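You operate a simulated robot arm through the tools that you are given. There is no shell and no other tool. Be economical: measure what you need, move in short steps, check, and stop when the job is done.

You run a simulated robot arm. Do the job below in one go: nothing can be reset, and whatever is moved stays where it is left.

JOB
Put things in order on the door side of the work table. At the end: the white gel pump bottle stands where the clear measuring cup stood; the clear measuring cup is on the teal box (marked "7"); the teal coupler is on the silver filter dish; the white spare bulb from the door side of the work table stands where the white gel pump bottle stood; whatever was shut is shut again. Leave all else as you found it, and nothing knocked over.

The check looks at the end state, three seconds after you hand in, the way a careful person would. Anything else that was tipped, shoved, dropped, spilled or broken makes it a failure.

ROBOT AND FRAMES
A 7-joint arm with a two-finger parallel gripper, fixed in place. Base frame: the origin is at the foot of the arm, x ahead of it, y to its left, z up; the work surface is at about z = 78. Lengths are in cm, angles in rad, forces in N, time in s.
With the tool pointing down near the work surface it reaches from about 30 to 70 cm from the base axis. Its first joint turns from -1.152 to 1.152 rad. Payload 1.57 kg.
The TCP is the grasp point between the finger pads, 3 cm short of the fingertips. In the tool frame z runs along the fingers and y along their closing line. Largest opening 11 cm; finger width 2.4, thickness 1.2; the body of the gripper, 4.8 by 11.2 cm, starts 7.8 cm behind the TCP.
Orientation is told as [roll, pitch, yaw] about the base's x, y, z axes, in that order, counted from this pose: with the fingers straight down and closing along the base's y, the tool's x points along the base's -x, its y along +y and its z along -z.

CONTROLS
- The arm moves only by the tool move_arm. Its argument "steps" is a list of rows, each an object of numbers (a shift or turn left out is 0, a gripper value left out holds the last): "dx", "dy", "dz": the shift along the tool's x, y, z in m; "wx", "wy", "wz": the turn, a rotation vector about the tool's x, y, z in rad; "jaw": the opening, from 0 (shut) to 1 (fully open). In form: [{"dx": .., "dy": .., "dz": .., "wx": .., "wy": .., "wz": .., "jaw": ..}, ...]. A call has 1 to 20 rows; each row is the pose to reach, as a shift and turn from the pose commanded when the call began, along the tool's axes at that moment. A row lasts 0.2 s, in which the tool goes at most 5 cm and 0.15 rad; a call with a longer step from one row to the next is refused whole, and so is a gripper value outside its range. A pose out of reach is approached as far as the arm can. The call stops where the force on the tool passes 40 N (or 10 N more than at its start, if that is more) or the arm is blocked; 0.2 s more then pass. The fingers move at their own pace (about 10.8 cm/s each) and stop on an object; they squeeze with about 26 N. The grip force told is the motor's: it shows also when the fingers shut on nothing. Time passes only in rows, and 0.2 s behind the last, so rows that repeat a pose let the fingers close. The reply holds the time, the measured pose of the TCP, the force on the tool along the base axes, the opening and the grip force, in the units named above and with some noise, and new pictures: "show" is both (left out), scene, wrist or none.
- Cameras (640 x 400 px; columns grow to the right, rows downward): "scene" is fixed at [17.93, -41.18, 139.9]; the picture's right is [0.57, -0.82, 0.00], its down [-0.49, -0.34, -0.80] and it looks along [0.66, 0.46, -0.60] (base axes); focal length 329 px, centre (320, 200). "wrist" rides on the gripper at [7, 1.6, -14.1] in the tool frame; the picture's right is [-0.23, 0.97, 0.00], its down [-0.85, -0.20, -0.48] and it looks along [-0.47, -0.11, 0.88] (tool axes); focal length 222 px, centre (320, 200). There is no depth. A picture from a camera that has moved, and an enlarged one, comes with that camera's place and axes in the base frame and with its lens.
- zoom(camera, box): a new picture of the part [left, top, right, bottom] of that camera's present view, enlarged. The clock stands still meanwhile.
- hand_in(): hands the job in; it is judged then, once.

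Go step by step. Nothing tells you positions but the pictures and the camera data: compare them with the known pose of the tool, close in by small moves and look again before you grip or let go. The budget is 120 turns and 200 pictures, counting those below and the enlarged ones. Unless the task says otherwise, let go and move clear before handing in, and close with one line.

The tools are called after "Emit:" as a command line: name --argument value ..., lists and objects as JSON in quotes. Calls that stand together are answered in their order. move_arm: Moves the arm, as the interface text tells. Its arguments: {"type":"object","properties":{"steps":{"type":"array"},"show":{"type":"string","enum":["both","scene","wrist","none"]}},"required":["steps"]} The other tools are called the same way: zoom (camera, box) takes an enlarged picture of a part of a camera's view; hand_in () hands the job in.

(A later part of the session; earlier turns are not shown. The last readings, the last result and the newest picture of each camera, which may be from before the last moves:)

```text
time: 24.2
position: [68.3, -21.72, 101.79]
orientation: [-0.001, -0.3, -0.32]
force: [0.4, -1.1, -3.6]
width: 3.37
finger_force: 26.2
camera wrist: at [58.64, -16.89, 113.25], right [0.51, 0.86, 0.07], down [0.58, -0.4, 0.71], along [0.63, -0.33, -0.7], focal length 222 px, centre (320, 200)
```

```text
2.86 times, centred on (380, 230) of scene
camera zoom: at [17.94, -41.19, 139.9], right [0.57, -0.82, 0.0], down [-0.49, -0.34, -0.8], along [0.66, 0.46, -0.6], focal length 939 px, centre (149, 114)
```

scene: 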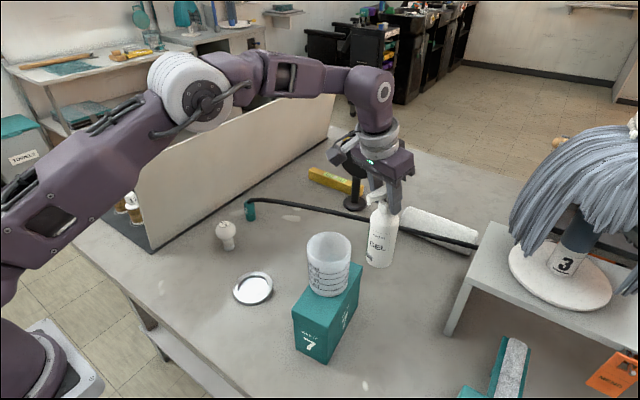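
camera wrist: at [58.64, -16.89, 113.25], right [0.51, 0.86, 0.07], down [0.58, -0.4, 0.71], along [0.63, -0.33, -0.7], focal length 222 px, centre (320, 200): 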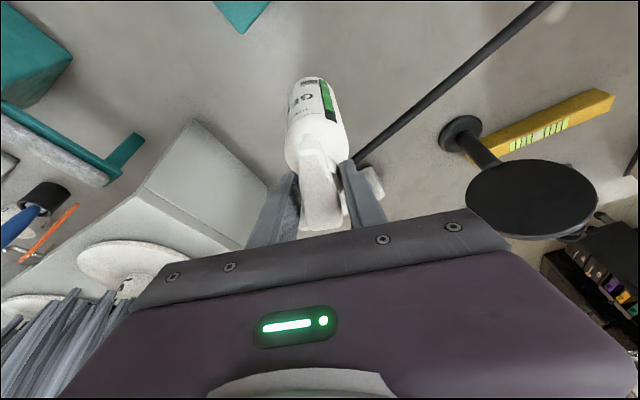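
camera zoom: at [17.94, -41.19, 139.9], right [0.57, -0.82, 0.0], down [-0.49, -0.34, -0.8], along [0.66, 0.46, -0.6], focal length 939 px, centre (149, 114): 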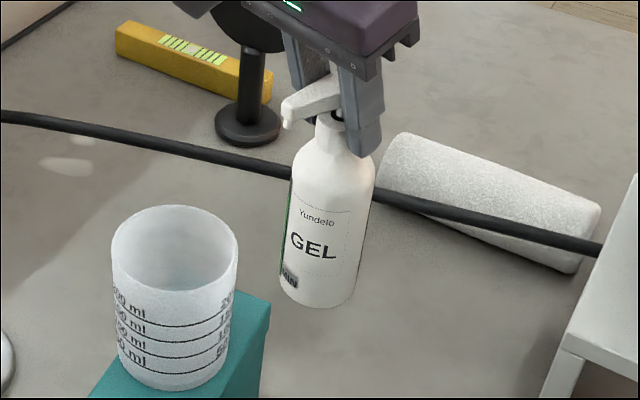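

Emit:
move_arm --steps '[{"dx": 0.002, "dz": 0.015}, {"dx": 0.006, "dz": 0.032}, {"dx": 0.0105, "dz": 0.048}, {"dx": 0.0115, "dz": 0.053}, {"dx": 0.0115, "dz": 0.053}]' --show "none"

Emit:
zoom --camera "scene" --box '[300, 160, 460, 300]'

```text
time: 25.4
position: [68.68, -21.96, 96.31]
orientation: [0.0, -0.3, -0.321]
force: [0.1, 0.0, -2.1]
width: 3.33
finger_force: 26.2
```

```text
2.86 times, centred on (380, 230) of scene
camera zoom: at [17.94, -41.18, 139.9], right [0.57, -0.82, 0.0], down [-0.49, -0.34, -0.8], along [0.66, 0.46, -0.6], focal length 939 px, centre (149, 114)
```

zoom: 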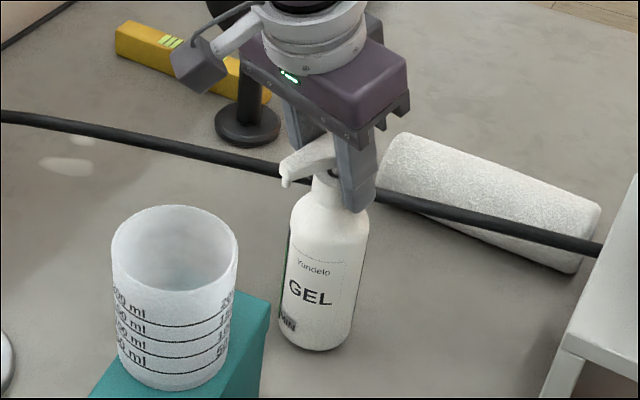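

Base is right over the old cup spot. Lowering the last bit.

Emit:
move_arm --steps '[{"dx": 0.0008, "dz": 0.0025}, {"dx": 0.0014, "dz": 0.0045}, {"dx": 0.0014, "dz": 0.0045}]' --show "none"

Emit:
zoom --camera "scene" --box '[300, 160, 460, 300]'

```text
time: 26.2
position: [68.85, -21.86, 95.92]
orientation: [0.0, -0.3, -0.323]
force: [-0.2, -0.3, -3.4]
width: 3.34
finger_force: 26.0
```

```text
2.86 times, centred on (380, 230) of scene
camera zoom: at [17.94, -41.18, 139.9], right [0.57, -0.82, 0.0], down [-0.49, -0.34, -0.8], along [0.66, 0.46, -0.6], focal length 939 px, centre (149, 114)
```

zoom: 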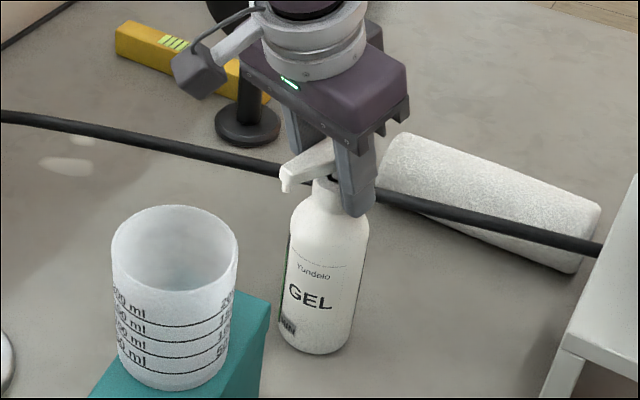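

Emit:
move_arm --steps '[{"dx": 0.0006, "dz": 0.0019}, {"dx": 0.0009, "dz": 0.0029}, {"dx": 0.0009, "dz": 0.0029}]' --show "none"

Emit:
zoom --camera "scene" --box '[300, 160, 460, 300]'

```text
time: 27.0
position: [68.85, -21.88, 95.72]
orientation: [0.0, -0.305, -0.321]
force: [-3.9, 1.6, 18.2]
width: 3.36
finger_force: 26.3
```

```text
2.86 times, centred on (380, 230) of scene
camera zoom: at [17.88, -41.16, 139.91], right [0.57, -0.82, 0.0], down [-0.49, -0.34, -0.8], along [0.66, 0.46, -0.6], focal length 939 px, centre (149, 114)
```

zoom: 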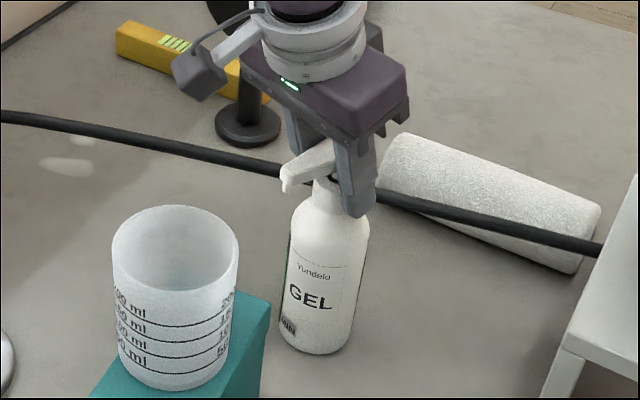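

Touching down. Back off a hair and open slowly.

Emit:
move_arm --steps '[{"dz": -0.001, "jaw": 0.1}, {"dz": -0.001, "jaw": 0.33}, {"dz": -0.001, "jaw": 0.4}, {"dz": -0.001, "jaw": 0.6}, {"dz": -0.001, "jaw": 0.9}, {"dz": -0.001, "jaw": 1.0}]' --show "none"

Emit:
move_arm --steps '[{"dx": -0.0015, "dz": -0.005}, {"dx": -0.006, "dz": -0.0195}, {"dx": -0.018, "dz": -0.0573}, {"dx": -0.0325, "dz": -0.105}, {"dx": -0.0443, "dz": -0.143}, {"dx": -0.0443, "dz": -0.143}]'

Emit:
zoom --camera "scene" --box '[220, 160, 460, 320]'

```text
time: 28.4
position: [68.79, -21.94, 95.77]
orientation: [0.0, -0.298, -0.321]
force: [0.4, 0.1, 0.5]
width: 10.99
finger_force: 0.1
```

```text
time: 29.8
position: [68.62, -21.92, 110.87]
orientation: [0.001, -0.3, -0.322]
force: [0.3, 0.2, -0.1]
width: 11.0
finger_force: 0.0
camera wrist: at [58.89, -17.02, 122.24], right [0.51, 0.85, 0.07], down [0.58, -0.4, 0.71], along [0.63, -0.33, -0.7], focal length 222 px, centre (320, 200)
```

scene: 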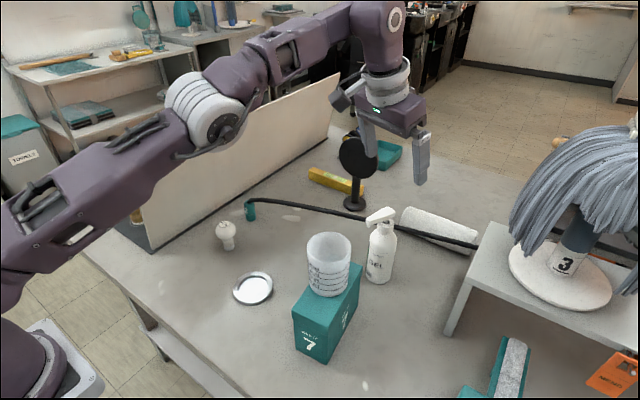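
wrist: 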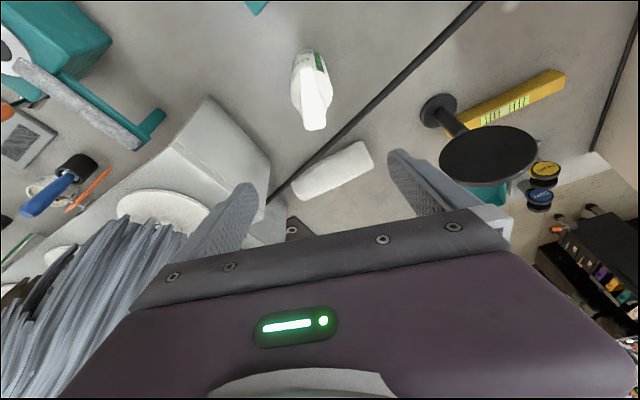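

```text
2.50 times, centred on (340, 240) of scene
camera zoom: at [17.93, -41.18, 139.9], right [0.57, -0.82, 0.0], down [-0.49, -0.34, -0.8], along [0.66, 0.46, -0.6], focal length 822 px, centre (270, 100)
```

zoom: 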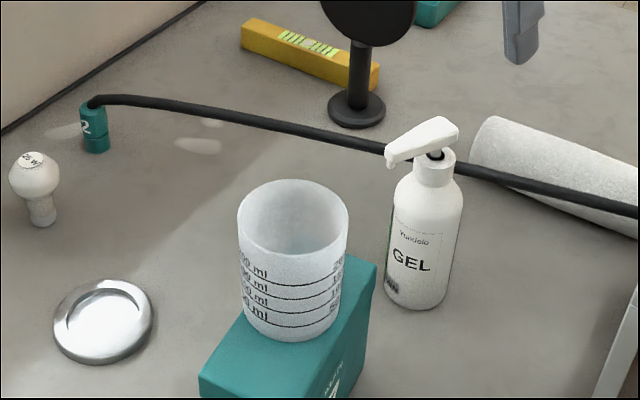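

Bottle stands upright on the old cup spot. Next the coupler: I level the tool and go over toward it.

Emit:
move_arm --steps '[{"dx": 0.02, "dz": -0.0062, "dy": 0.028, "wy": 0.04}, {"dx": 0.045, "dz": -0.0139, "dy": 0.064, "wy": 0.09}, {"dx": 0.07, "dz": -0.0216, "dy": 0.1, "wy": 0.14}, {"dx": 0.095, "dz": -0.0293, "dy": 0.136, "wy": 0.19}, {"dx": 0.12, "dz": -0.037, "dy": 0.172, "wy": 0.24}, {"dx": 0.143, "dz": -0.0441, "dy": 0.205, "wy": 0.28}, {"dx": 0.159, "dz": -0.049, "dy": 0.228, "wy": 0.3}, {"dx": 0.159, "dz": -0.049, "dy": 0.228, "wy": 0.3}]'

```text
time: 31.6
position: [60.07, 4.97, 110.95]
orientation: [0.0, 0.0, -0.322]
force: [0.1, -0.7, -0.2]
width: 11.03
finger_force: 0.1
camera wrist: at [54.12, 8.66, 125.03], right [0.52, 0.85, 0.0], down [0.75, -0.46, 0.48], along [0.41, -0.25, -0.88], focal length 222 px, centre (320, 200)
```

scene: 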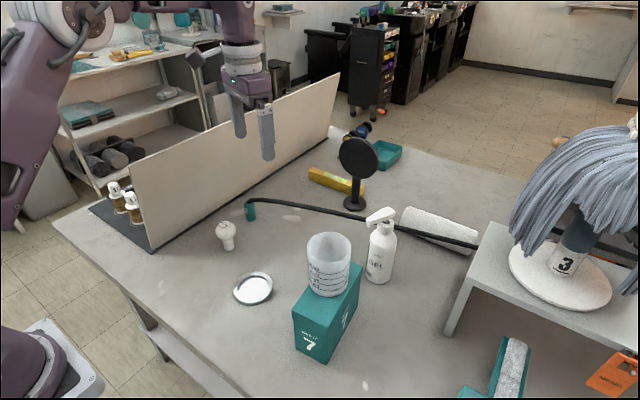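
wrist: 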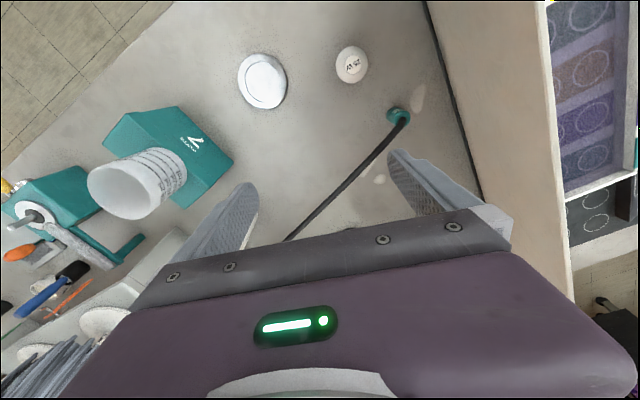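

Coupler top at about (66.1, 17.5), dish (48.9, -0.5), bulb (55, 13.9). Moving above the coupler with fingers across the hose direction, keeping clear of the board.

Emit:
move_arm --steps '[{"dx": -0.004, "dy": 0.03, "dz": 0.02, "wz": 0.06}, {"dx": -0.008, "dy": 0.06, "dz": 0.045, "wz": 0.12}, {"dx": -0.012, "dy": 0.09, "dz": 0.07, "wz": 0.18}, {"dx": -0.016, "dy": 0.118, "dz": 0.1, "wz": 0.24}, {"dx": -0.0186, "dy": 0.138, "dz": 0.13, "wz": 0.28}, {"dx": -0.0186, "dy": 0.138, "dz": 0.13, "wz": 0.28}]'

Emit:
zoom --camera "scene" --box '[180, 90, 340, 260]'

```text
time: 33.0
position: [66.4, 17.1, 97.83]
orientation: [0.001, -0.007, -0.609]
force: [10.0, -30.8, 10.9]
width: 9.61
finger_force: 0.1
camera wrist: at [61.66, 22.43, 111.92], right [0.74, 0.67, 0.0], down [0.58, -0.65, 0.48], along [0.33, -0.36, -0.87], focal length 222 px, centre (320, 200)
```

scene: 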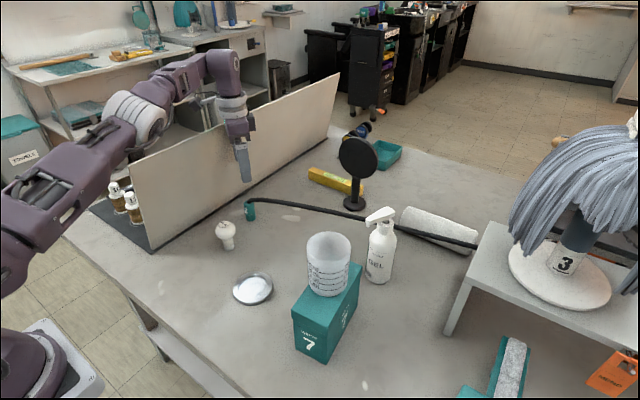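
wrist: 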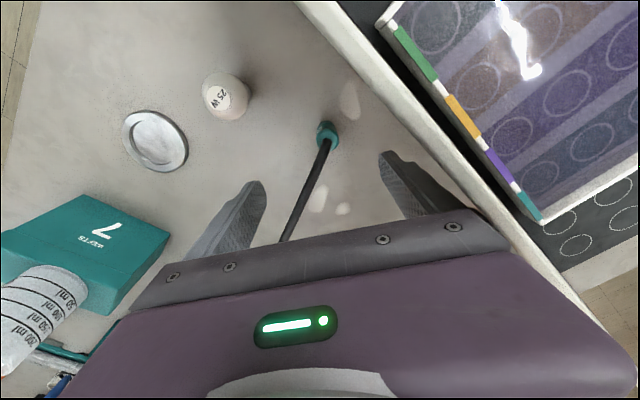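

```text
2.35 times, centred on (260, 175) of scene
camera zoom: at [17.94, -41.29, 139.86], right [0.57, -0.82, 0.0], down [-0.49, -0.34, -0.8], along [0.66, 0.46, -0.6], focal length 773 px, centre (461, 259)
```

zoom: 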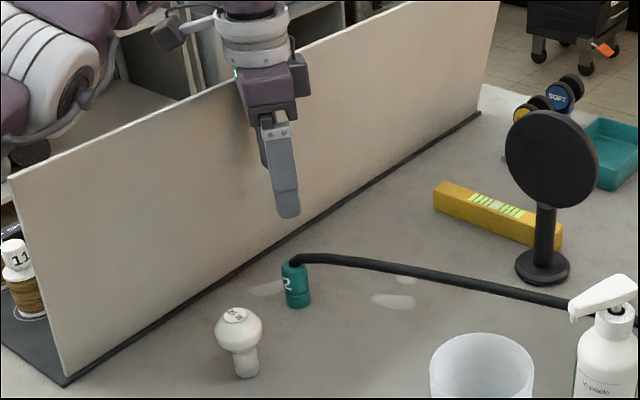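

The outer finger touches the leaning board. Backing off at once toward -y and narrowing the jaw.

Emit:
move_arm --steps '[{"dx": -0.0, "dy": -0.02, "jaw": 0.7}, {"dx": -0.015, "dy": -0.04, "dz": -0.01, "jaw": 0.5}, {"dx": -0.025, "dy": -0.05, "dz": -0.02, "jaw": 0.5}, {"dx": -0.025, "dy": -0.05, "dz": -0.02, "jaw": 0.5}]'

Emit:
zoom --camera "scene" --box '[40, 50, 360, 260]'

```text
time: 33.3
position: [66.36, 17.05, 98.01]
orientation: [-0.003, -0.017, -0.591]
force: [-0.8, -8.1, 4.1]
width: 7.72
finger_force: 0.0
stopped in row 1: the force on the tool passed its limit (the readings are from after the stop); the commanded pose is now the measured one
camera wrist: at [61.42, 22.35, 111.91], right [0.73, 0.68, 0.0], down [0.59, -0.64, 0.49], along [0.34, -0.36, -0.87], focal length 222 px, centre (320, 200)
```

scene: 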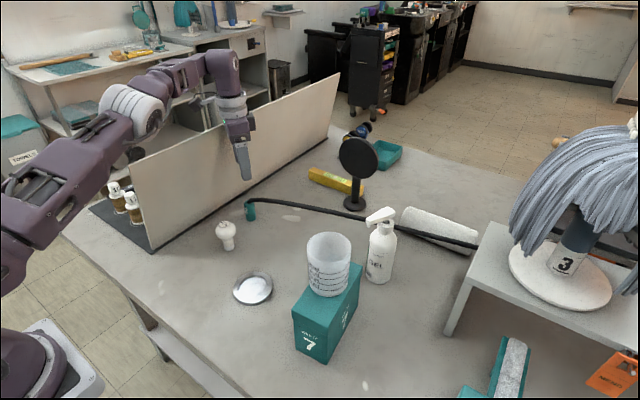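
wrist: 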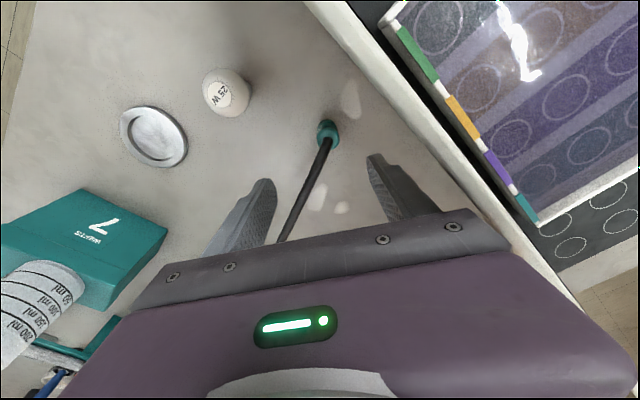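

```text
1.90 times, centred on (200, 155) of scene
camera zoom: at [17.93, -41.21, 139.89], right [0.57, -0.82, 0.0], down [-0.49, -0.34, -0.8], along [0.66, 0.46, -0.6], focal length 626 px, centre (549, 286)
```

zoom: 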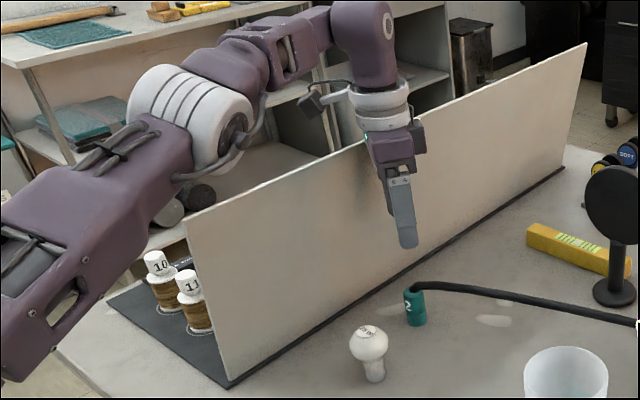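

Still light contact; retreating in small pure -y steps.

Emit:
move_arm --steps '[{"dx": -0.0028, "dy": -0.0041}, {"dx": -0.0056, "dy": -0.0082}, {"dx": -0.0113, "dy": -0.0165}, {"dx": -0.017, "dy": -0.0248}, {"dx": -0.0226, "dy": -0.033}, {"dx": -0.0226, "dy": -0.033}]'

Emit:
zoom --camera "scene" --box '[40, 50, 360, 260]'

```text
time: 34.7
position: [66.3, 13.21, 97.87]
orientation: [-0.001, -0.015, -0.588]
force: [0.3, 0.3, -0.3]
width: 7.69
finger_force: 0.1
camera wrist: at [61.43, 18.57, 111.92], right [0.73, 0.68, 0.0], down [0.59, -0.64, 0.49], along [0.34, -0.36, -0.87], focal length 222 px, centre (320, 200)
```

scene: 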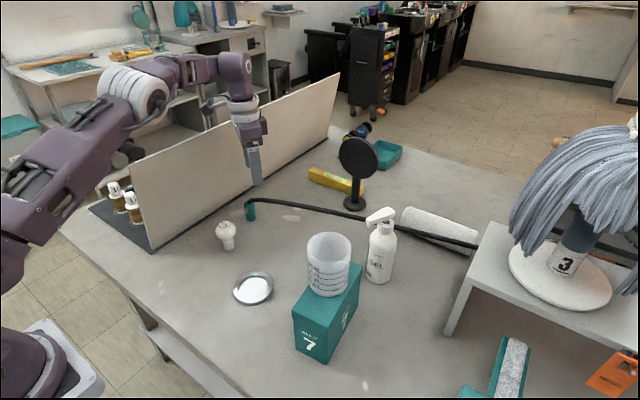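
wrist: 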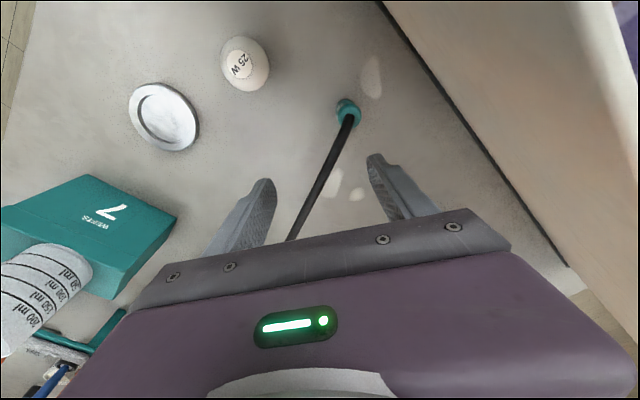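

```text
1.90 times, centred on (200, 155) of scene
camera zoom: at [17.93, -41.18, 139.9], right [0.57, -0.82, 0.0], down [-0.49, -0.34, -0.8], along [0.66, 0.46, -0.6], focal length 626 px, centre (549, 286)
```

zoom: 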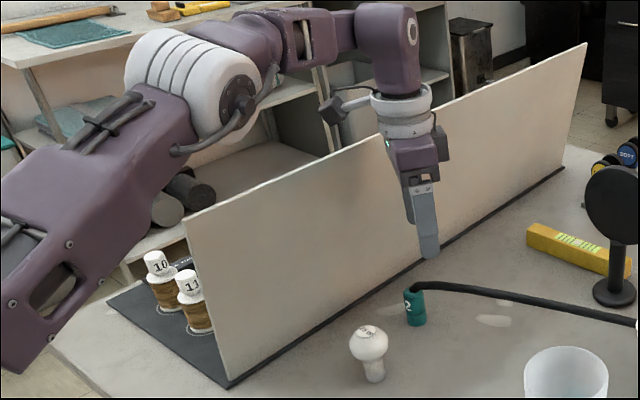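

Board is unmoved as far as I see; it leans to about y 23.6 at its top. I'll back away and turn the gripper the other way round (camera side away from the board).

Emit:
move_arm --steps '[{"dx": -0.004, "dy": -0.03, "dz": -0.02, "wz": -0.1}, {"dx": -0.008, "dy": -0.06, "dz": -0.04, "wz": -0.23}, {"dx": -0.0113, "dy": -0.089, "dz": -0.06, "wz": -0.36}, {"dx": -0.0113, "dy": -0.089, "dz": -0.06, "wz": -0.5}, {"dx": -0.0113, "dy": -0.089, "dz": -0.06, "wz": -0.64}, {"dx": -0.0113, "dy": -0.089, "dz": -0.06, "wz": -0.78}, {"dx": -0.0113, "dy": -0.089, "dz": -0.06, "wz": -0.92}, {"dx": -0.0113, "dy": -0.089, "dz": -0.06, "wz": -1.06}, {"dx": -0.0113, "dy": -0.089, "dz": -0.06, "wz": -1.2}, {"dx": -0.0113, "dy": -0.089, "dz": -0.06, "wz": -1.34}, {"dx": -0.0113, "dy": -0.089, "dz": -0.06, "wz": -1.48}, {"dx": -0.0113, "dy": -0.089, "dz": -0.06, "wz": -1.62}, {"dx": -0.0113, "dy": -0.089, "dz": -0.06, "wz": -1.76}, {"dx": -0.0113, "dy": -0.089, "dz": -0.06, "wz": -1.9}, {"dx": -0.0113, "dy": -0.089, "dz": -0.06, "wz": -2.04}, {"dx": -0.0113, "dy": -0.089, "dz": -0.06, "wz": -2.16}, {"dx": -0.0113, "dy": -0.089, "dz": -0.06, "wz": -2.16}]'

Emit:
zoom --camera "scene" --box '[40, 120, 280, 330]'

```text
time: 38.3
position: [62.21, 5.34, 103.92]
orientation: [-0.013, 0.007, 1.575]
force: [0.3, -0.4, 0.0]
width: 7.72
finger_force: 0.1
camera wrist: at [60.63, -1.68, 118.07], right [-0.97, 0.22, -0.01], down [0.19, 0.86, 0.47], along [0.12, 0.46, -0.88], focal length 222 px, centre (320, 200)
```

scene: 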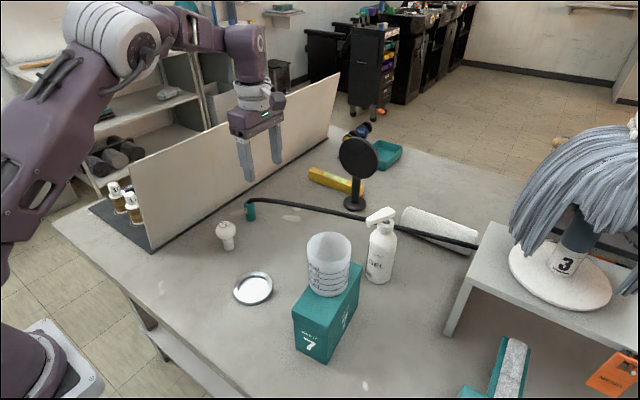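
wrist: 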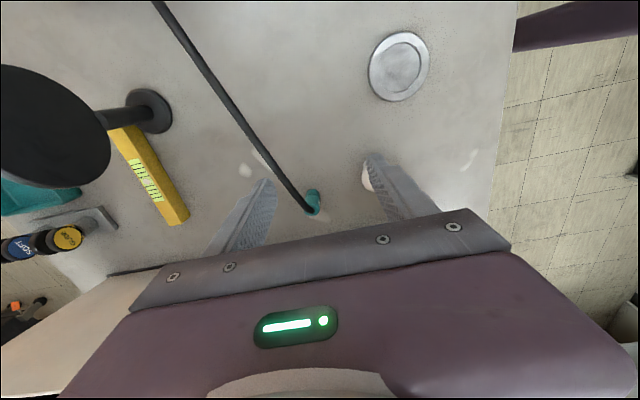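

```text
1.90 times, centred on (160, 225) of scene
camera zoom: at [17.93, -41.18, 139.9], right [0.57, -0.82, 0.0], down [-0.49, -0.34, -0.8], along [0.66, 0.46, -0.6], focal length 626 px, centre (625, 152)
```

zoom: 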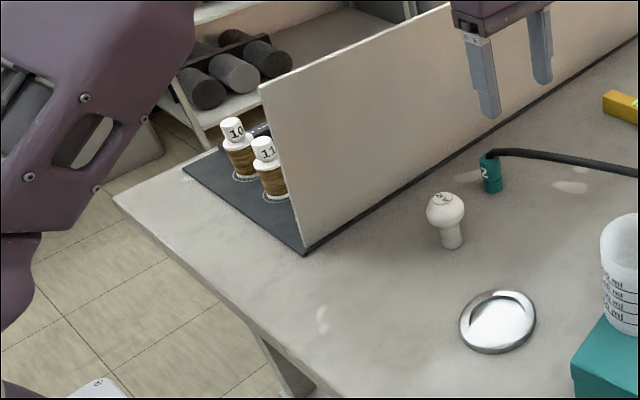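

Board confirmed unmoved. Approaching above the coupler with the turned gripper.

Emit:
move_arm --steps '[{"dx": -0.02, "dy": -0.01, "dz": 0.025, "wz": -0.08}, {"dx": -0.04, "dy": -0.02, "dz": 0.05, "wz": -0.16}, {"dx": -0.06, "dy": -0.03, "dz": 0.075, "wz": -0.24}, {"dx": -0.08, "dy": -0.037, "dz": 0.1, "wz": -0.32}, {"dx": -0.092, "dy": -0.042, "dz": 0.12, "wz": -0.38}, {"dx": -0.092, "dy": -0.042, "dz": 0.12, "wz": -0.38}]'

Emit:
zoom --camera "scene" --box '[180, 90, 340, 260]'

```text
time: 39.7
position: [66.67, 14.31, 91.92]
orientation: [-0.008, 0.01, 1.952]
force: [0.4, -0.5, -0.5]
width: 7.71
finger_force: 0.2
camera wrist: at [67.76, 7.25, 106.02], right [-0.99, -0.15, -0.01], down [-0.14, 0.87, 0.47], along [-0.06, 0.47, -0.88], focal length 222 px, centre (320, 200)
```

scene: 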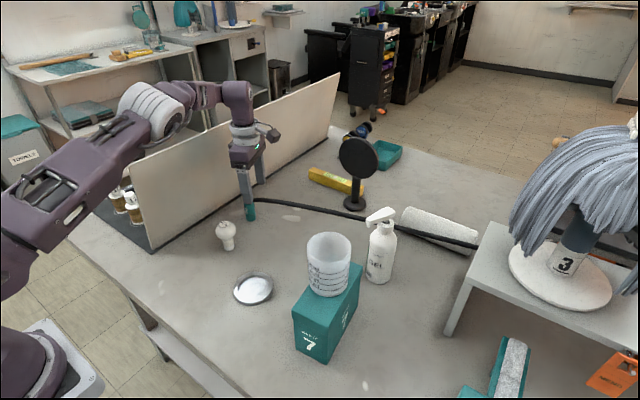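
wrist: 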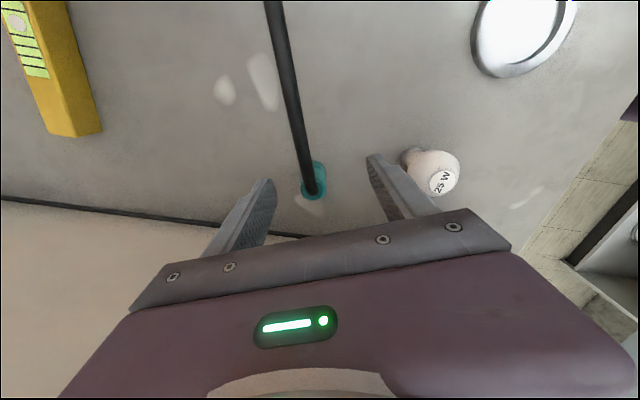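

```text
2.35 times, centred on (260, 175) of scene
camera zoom: at [17.93, -41.18, 139.9], right [0.57, -0.82, 0.0], down [-0.49, -0.34, -0.8], along [0.66, 0.46, -0.6], focal length 773 px, centre (461, 259)
```

zoom: 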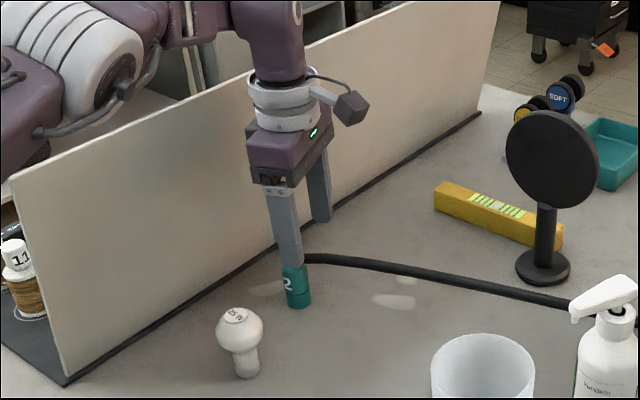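

Emit:
move_arm --steps '[{"dx": -0.008, "dy": -0.005, "wy": -0.1}, {"dx": -0.016, "dy": -0.01, "wy": -0.2}, {"dx": -0.024, "dy": -0.013, "dz": 0.01, "wy": -0.2}, {"dx": -0.024, "dy": -0.013, "dz": 0.02, "wy": -0.2}, {"dx": -0.024, "dy": -0.013, "dz": 0.02, "wy": -0.2}]'

Emit:
zoom --camera "scene" --box '[180, 90, 340, 260]'

Emit:
zoom --camera "wrist" --box '[200, 100, 440, 250]'

```text
time: 40.9
position: [66.94, 17.08, 89.9]
orientation: [-0.006, -0.189, 1.953]
force: [0.7, 0.1, 0.4]
width: 7.69
finger_force: 0.0
camera wrist: at [69.02, 7.52, 102.43], right [-0.99, -0.16, 0.04], down [-0.1, 0.77, 0.63], along [-0.13, 0.62, -0.77], focal length 222 px, centre (320, 200)
```

scene: 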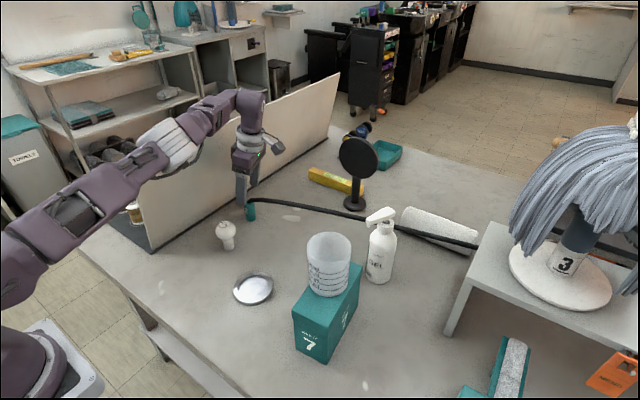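
wrist: 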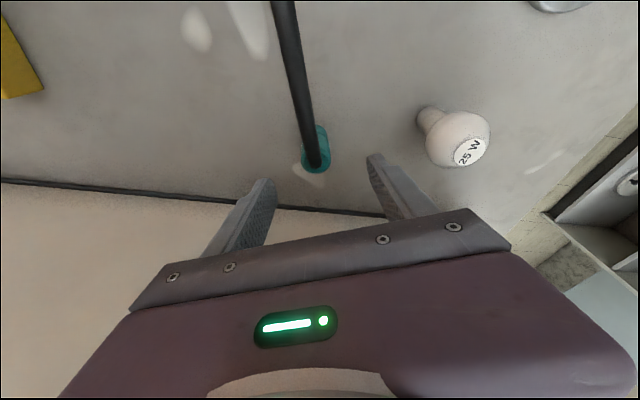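

```text
2.35 times, centred on (260, 175) of scene
camera zoom: at [17.93, -41.18, 139.9], right [0.57, -0.82, 0.0], down [-0.49, -0.34, -0.8], along [0.66, 0.46, -0.6], focal length 773 px, centre (461, 259)
```

zoom: 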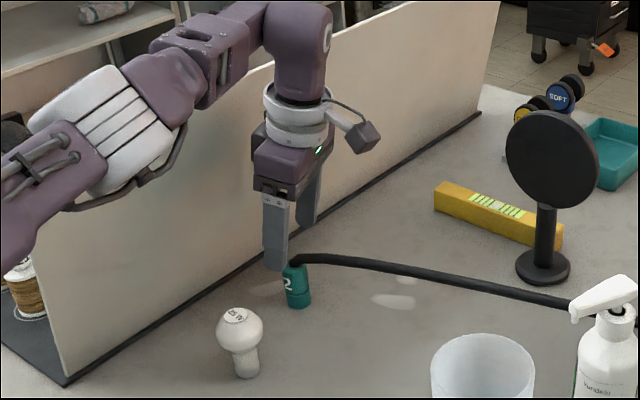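

```text
2.67 times, centred on (320, 175) of wrist
camera zoom: at [69.02, 7.52, 102.43], right [-0.99, -0.16, 0.04], down [-0.1, 0.77, 0.63], along [-0.13, 0.62, -0.77], focal length 592 px, centre (320, 267)
```

zoom: 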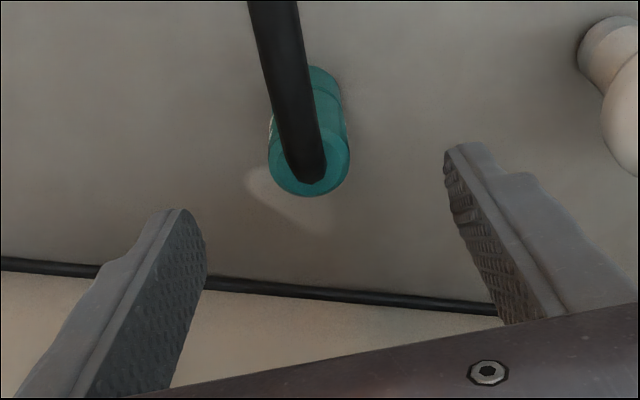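

Coupler nearly centred between the fingers. Descending around it.

Emit:
move_arm --steps '[{"dx": -0.003, "dy": -0.004, "dz": 0.01}, {"dx": 0.001, "dy": -0.004, "dz": 0.03}, {"dx": 0.005, "dy": -0.004, "dz": 0.053}, {"dx": 0.009, "dy": -0.004, "dz": 0.0785}, {"dx": 0.009, "dy": -0.004, "dz": 0.0785}]'

Emit:
zoom --camera "scene" --box '[180, 110, 340, 260]'

Emit:
zoom --camera "wrist" --box '[200, 100, 440, 250]'

```text
time: 42.1
position: [66.73, 17.66, 81.96]
orientation: [-0.008, -0.19, 1.953]
force: [0.0, -0.2, 0.4]
width: 7.72
finger_force: 0.1
out of reach, approached as far as the arm can: row 1, 3, 4, 5
camera wrist: at [68.75, 8.05, 94.49], right [-0.99, -0.15, 0.04], down [-0.1, 0.77, 0.63], along [-0.12, 0.62, -0.77], focal length 222 px, centre (320, 200)
```

scene: 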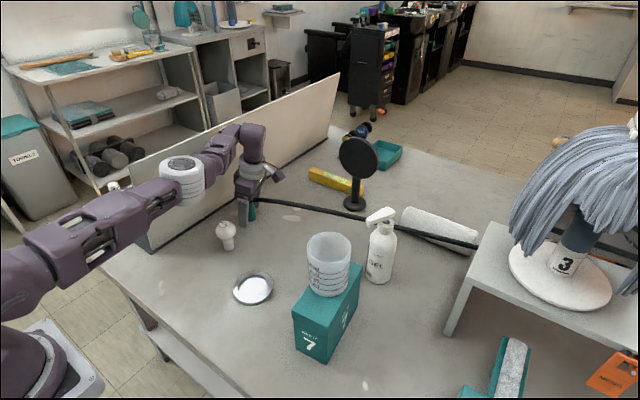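
wrist: 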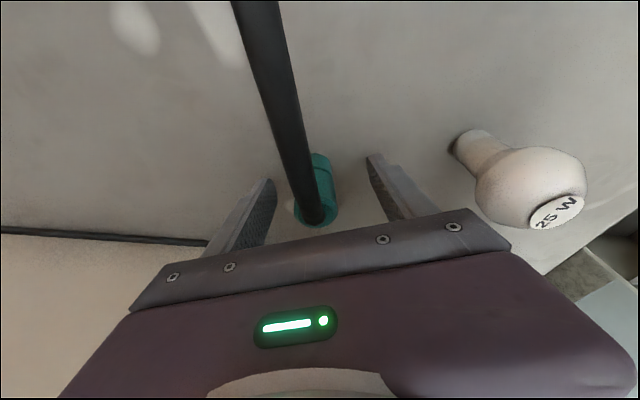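

```text
2.67 times, centred on (260, 185) of scene
camera zoom: at [17.93, -41.18, 139.9], right [0.57, -0.82, 0.0], down [-0.49, -0.34, -0.8], along [0.66, 0.46, -0.6], focal length 876 px, centre (480, 240)
```

zoom: 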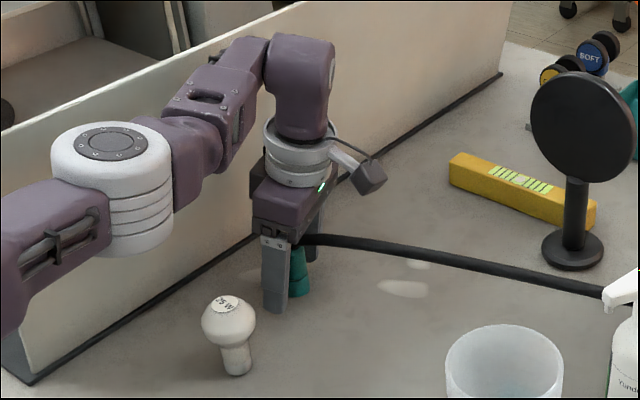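

```text
2.67 times, centred on (320, 175) of wrist
camera zoom: at [68.75, 8.05, 94.49], right [-0.99, -0.15, 0.04], down [-0.1, 0.77, 0.63], along [-0.12, 0.62, -0.77], focal length 592 px, centre (320, 267)
```

zoom: 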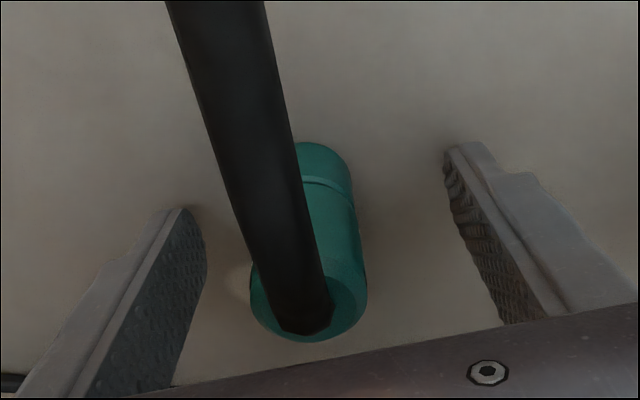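

Coupler is between the pads, hose passing out clear of the fingers. Closing.

Emit:
move_arm --steps '[{"jaw": 0.5}, {"jaw": 0.4}, {"jaw": 0.33}, {"jaw": 0.28}, {"jaw": 0.2}, {"jaw": 0.1}]'

Emit:
zoom --camera "wrist" --box '[200, 100, 440, 250]'

```text
time: 43.5
position: [66.68, 17.67, 82.01]
orientation: [-0.006, -0.188, 1.953]
force: [-0.4, -0.5, 1.3]
width: 2.77
finger_force: 26.1
camera wrist: at [68.76, 8.08, 94.53], right [-0.99, -0.16, 0.04], down [-0.1, 0.77, 0.63], along [-0.12, 0.62, -0.77], focal length 222 px, centre (320, 200)
```

scene: 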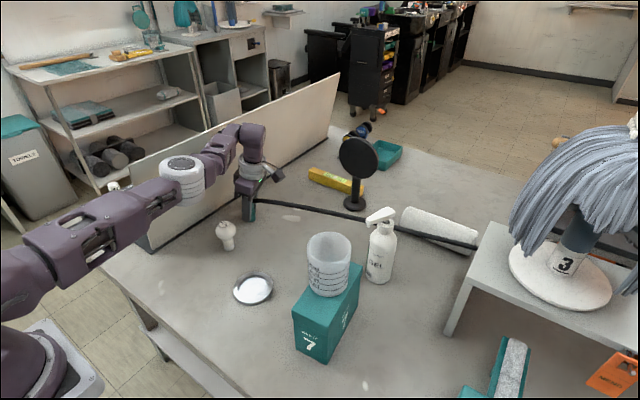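
wrist: 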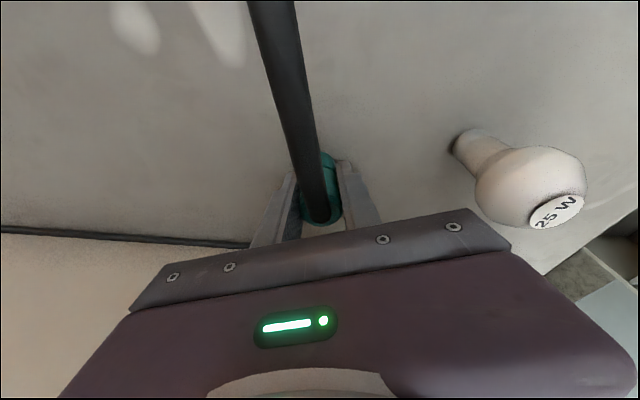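

```text
2.67 times, centred on (320, 175) of wrist
camera zoom: at [68.76, 8.08, 94.53], right [-0.99, -0.16, 0.04], down [-0.1, 0.77, 0.63], along [-0.12, 0.62, -0.77], focal length 592 px, centre (320, 267)
```

zoom: 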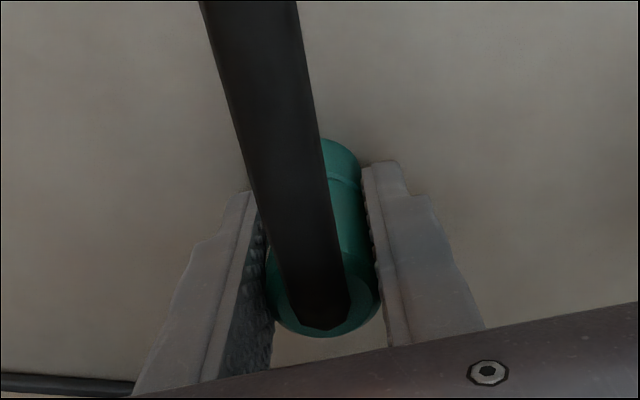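

Gripped. Lifting a little and away from the board to see how the hose behaves.

Emit:
move_arm --steps '[{"dx": -0.002, "dz": -0.01}, {"dx": 0.003, "dy": 0.003, "dz": -0.022}, {"dx": 0.011, "dy": 0.007, "dz": -0.033}, {"dx": 0.0197, "dy": 0.0112, "dz": -0.0445}, {"dx": 0.0197, "dy": 0.0112, "dz": -0.0445}]'

Emit:
zoom --camera "scene" --box '[180, 110, 500, 310]'

```text
time: 44.7
position: [66.78, 14.62, 86.16]
orientation: [-0.008, -0.189, 1.953]
force: [-0.1, 0.0, -0.7]
width: 2.77
finger_force: 26.1
camera wrist: at [68.87, 5.08, 98.68], right [-0.99, -0.15, 0.03], down [-0.1, 0.77, 0.63], along [-0.12, 0.62, -0.77], focal length 222 px, centre (320, 200)
```

scene: 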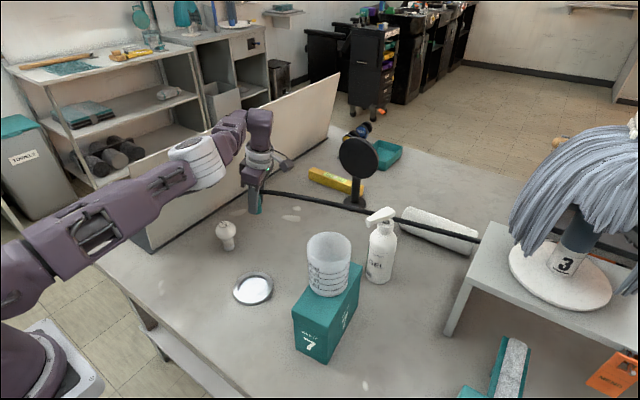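
wrist: 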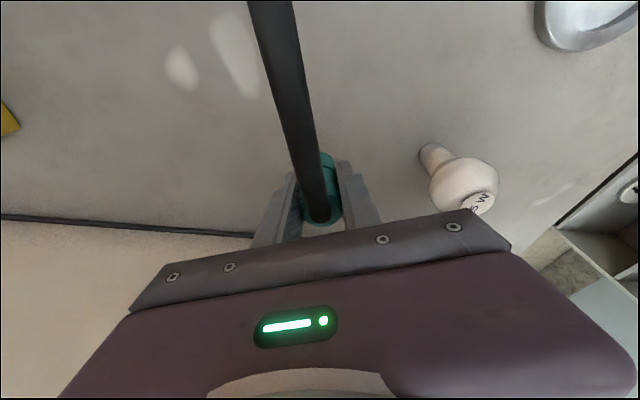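

```text
2.00 times, centred on (340, 210) of scene
camera zoom: at [17.93, -41.18, 139.9], right [0.57, -0.82, 0.0], down [-0.49, -0.34, -0.8], along [0.66, 0.46, -0.6], focal length 657 px, centre (280, 180)
```

zoom: 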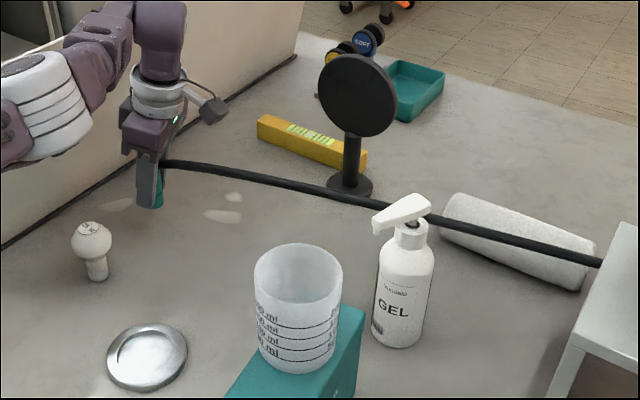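

The hose flexes along smoothly. Swinging the coupler about the hose's far end toward the dish, halfway first.

Emit:
move_arm --steps '[{"dx": 0.006, "dy": 0.022, "dz": -0.006, "wz": -0.04}, {"dx": 0.014, "dy": 0.045, "dz": -0.012, "wz": -0.08}, {"dx": 0.022, "dy": 0.07, "dz": -0.015, "wz": -0.12}, {"dx": 0.032, "dy": 0.1, "dz": -0.018, "wz": -0.16}, {"dx": 0.04, "dy": 0.125, "dz": -0.022, "wz": -0.2}, {"dx": 0.04, "dy": 0.125, "dz": -0.022, "wz": -0.2}]'

Emit:
zoom --camera "scene" --box '[180, 110, 500, 310]'

```text
time: 46.1
position: [57.0, 5.88, 87.35]
orientation: [-0.046, -0.182, 2.157]
force: [0.3, -0.2, -0.2]
width: 2.79
finger_force: 26.0
camera wrist: at [60.31, -3.27, 99.85], right [-0.94, -0.35, 0.0], down [-0.27, 0.72, 0.63], along [-0.22, 0.6, -0.77], focal length 222 px, centre (320, 200)
```

scene: 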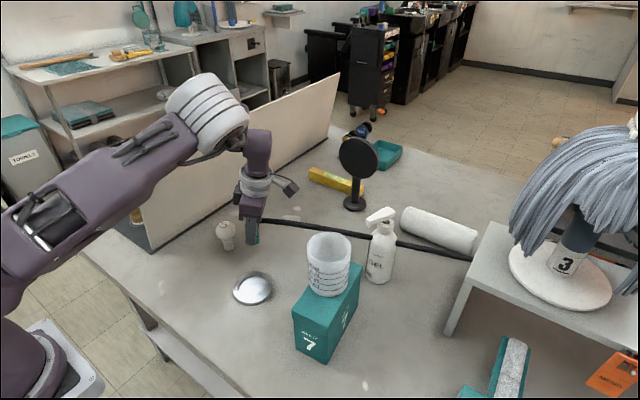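
wrist: 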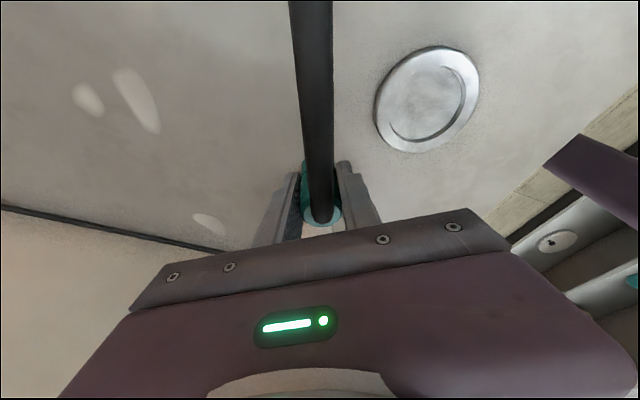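

```text
2.00 times, centred on (340, 210) of scene
camera zoom: at [17.93, -41.18, 139.9], right [0.57, -0.82, 0.0], down [-0.49, -0.34, -0.8], along [0.66, 0.46, -0.6], focal length 657 px, centre (280, 180)
```

zoom: 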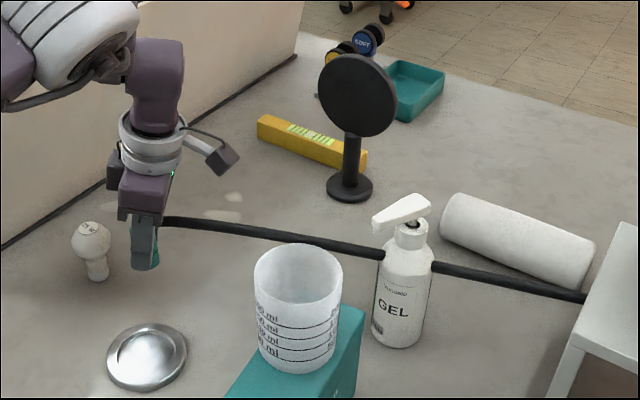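

Emit:
move_arm --steps '[{"dx": 0.002, "dy": 0.025, "dz": -0.0004, "wz": -0.05}, {"dx": 0.004, "dy": 0.055, "dz": -0.0008, "wz": -0.1}, {"dx": 0.007, "dy": 0.08, "dz": -0.0013, "wz": -0.15}, {"dx": 0.0089, "dy": 0.102, "dz": -0.0017, "wz": -0.15}, {"dx": 0.0089, "dy": 0.102, "dz": -0.0017, "wz": -0.15}]'

Emit:
zoom --camera "scene" --box '[180, 150, 500, 350]'

```text
time: 47.3
position: [48.67, -0.42, 86.88]
orientation: [-0.073, -0.175, 2.308]
force: [-0.4, -0.2, -0.4]
width: 2.78
finger_force: 25.9
camera wrist: at [53.09, -9.09, 99.44], right [-0.88, -0.48, -0.03], down [-0.39, 0.67, 0.63], along [-0.28, 0.57, -0.77], focal length 222 px, centre (320, 200)
```

scene: 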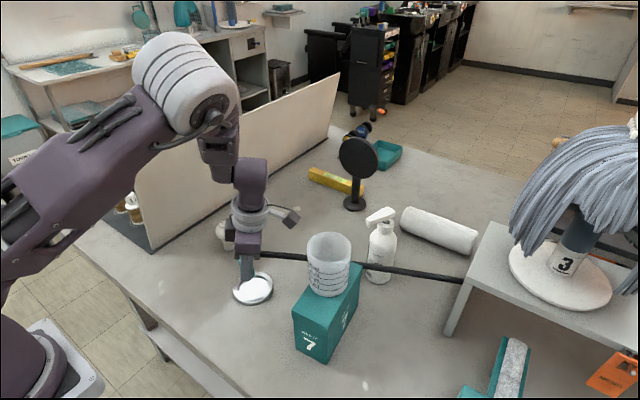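
wrist: 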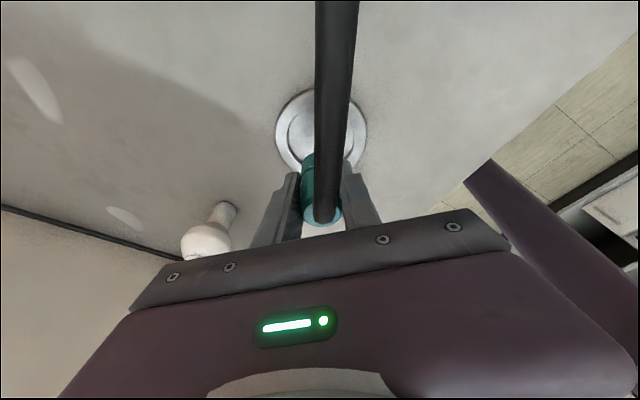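

```text
2.00 times, centred on (340, 250) of scene
camera zoom: at [17.93, -41.18, 139.9], right [0.57, -0.82, 0.0], down [-0.49, -0.34, -0.8], along [0.66, 0.46, -0.6], focal length 657 px, centre (280, 100)
```

zoom: 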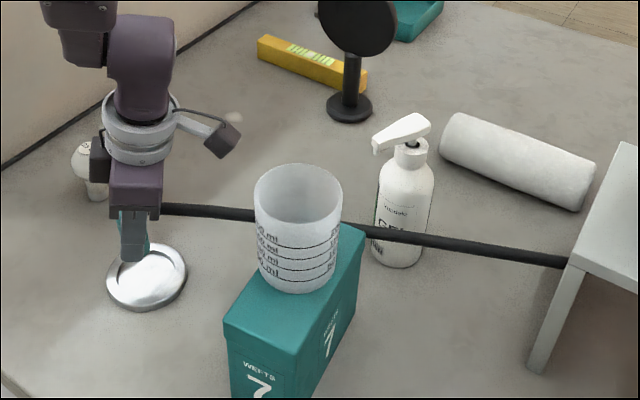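

Emit:
zoom --camera "scene" --box '[340, 190, 440, 300]'

Emit:
zoom --camera "scene" --box '[220, 220, 360, 320]'

```text
3.64 times, centred on (390, 245) of scene
camera zoom: at [17.93, -41.18, 139.9], right [0.57, -0.82, 0.0], down [-0.49, -0.34, -0.8], along [0.66, 0.46, -0.6], focal length 1195 px, centre (66, 36)
```

zoom: 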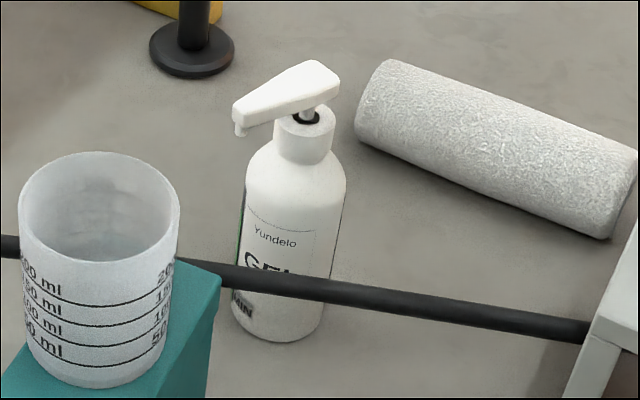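

```text
4.00 times, centred on (290, 270) of scene
camera zoom: at [17.93, -41.18, 139.9], right [0.57, -0.82, 0.0], down [-0.49, -0.34, -0.8], along [0.66, 0.46, -0.6], focal length 1315 px, centre (440, -80)
```

zoom: 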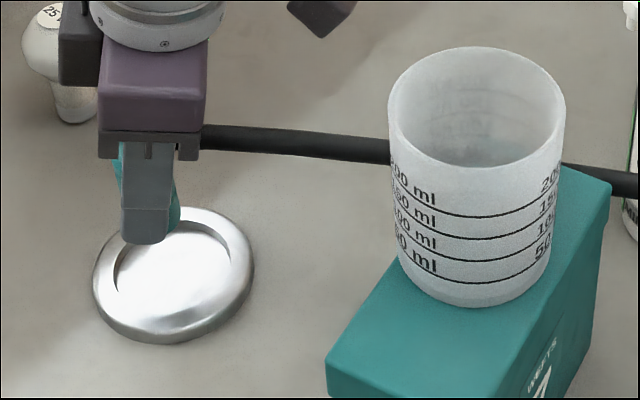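

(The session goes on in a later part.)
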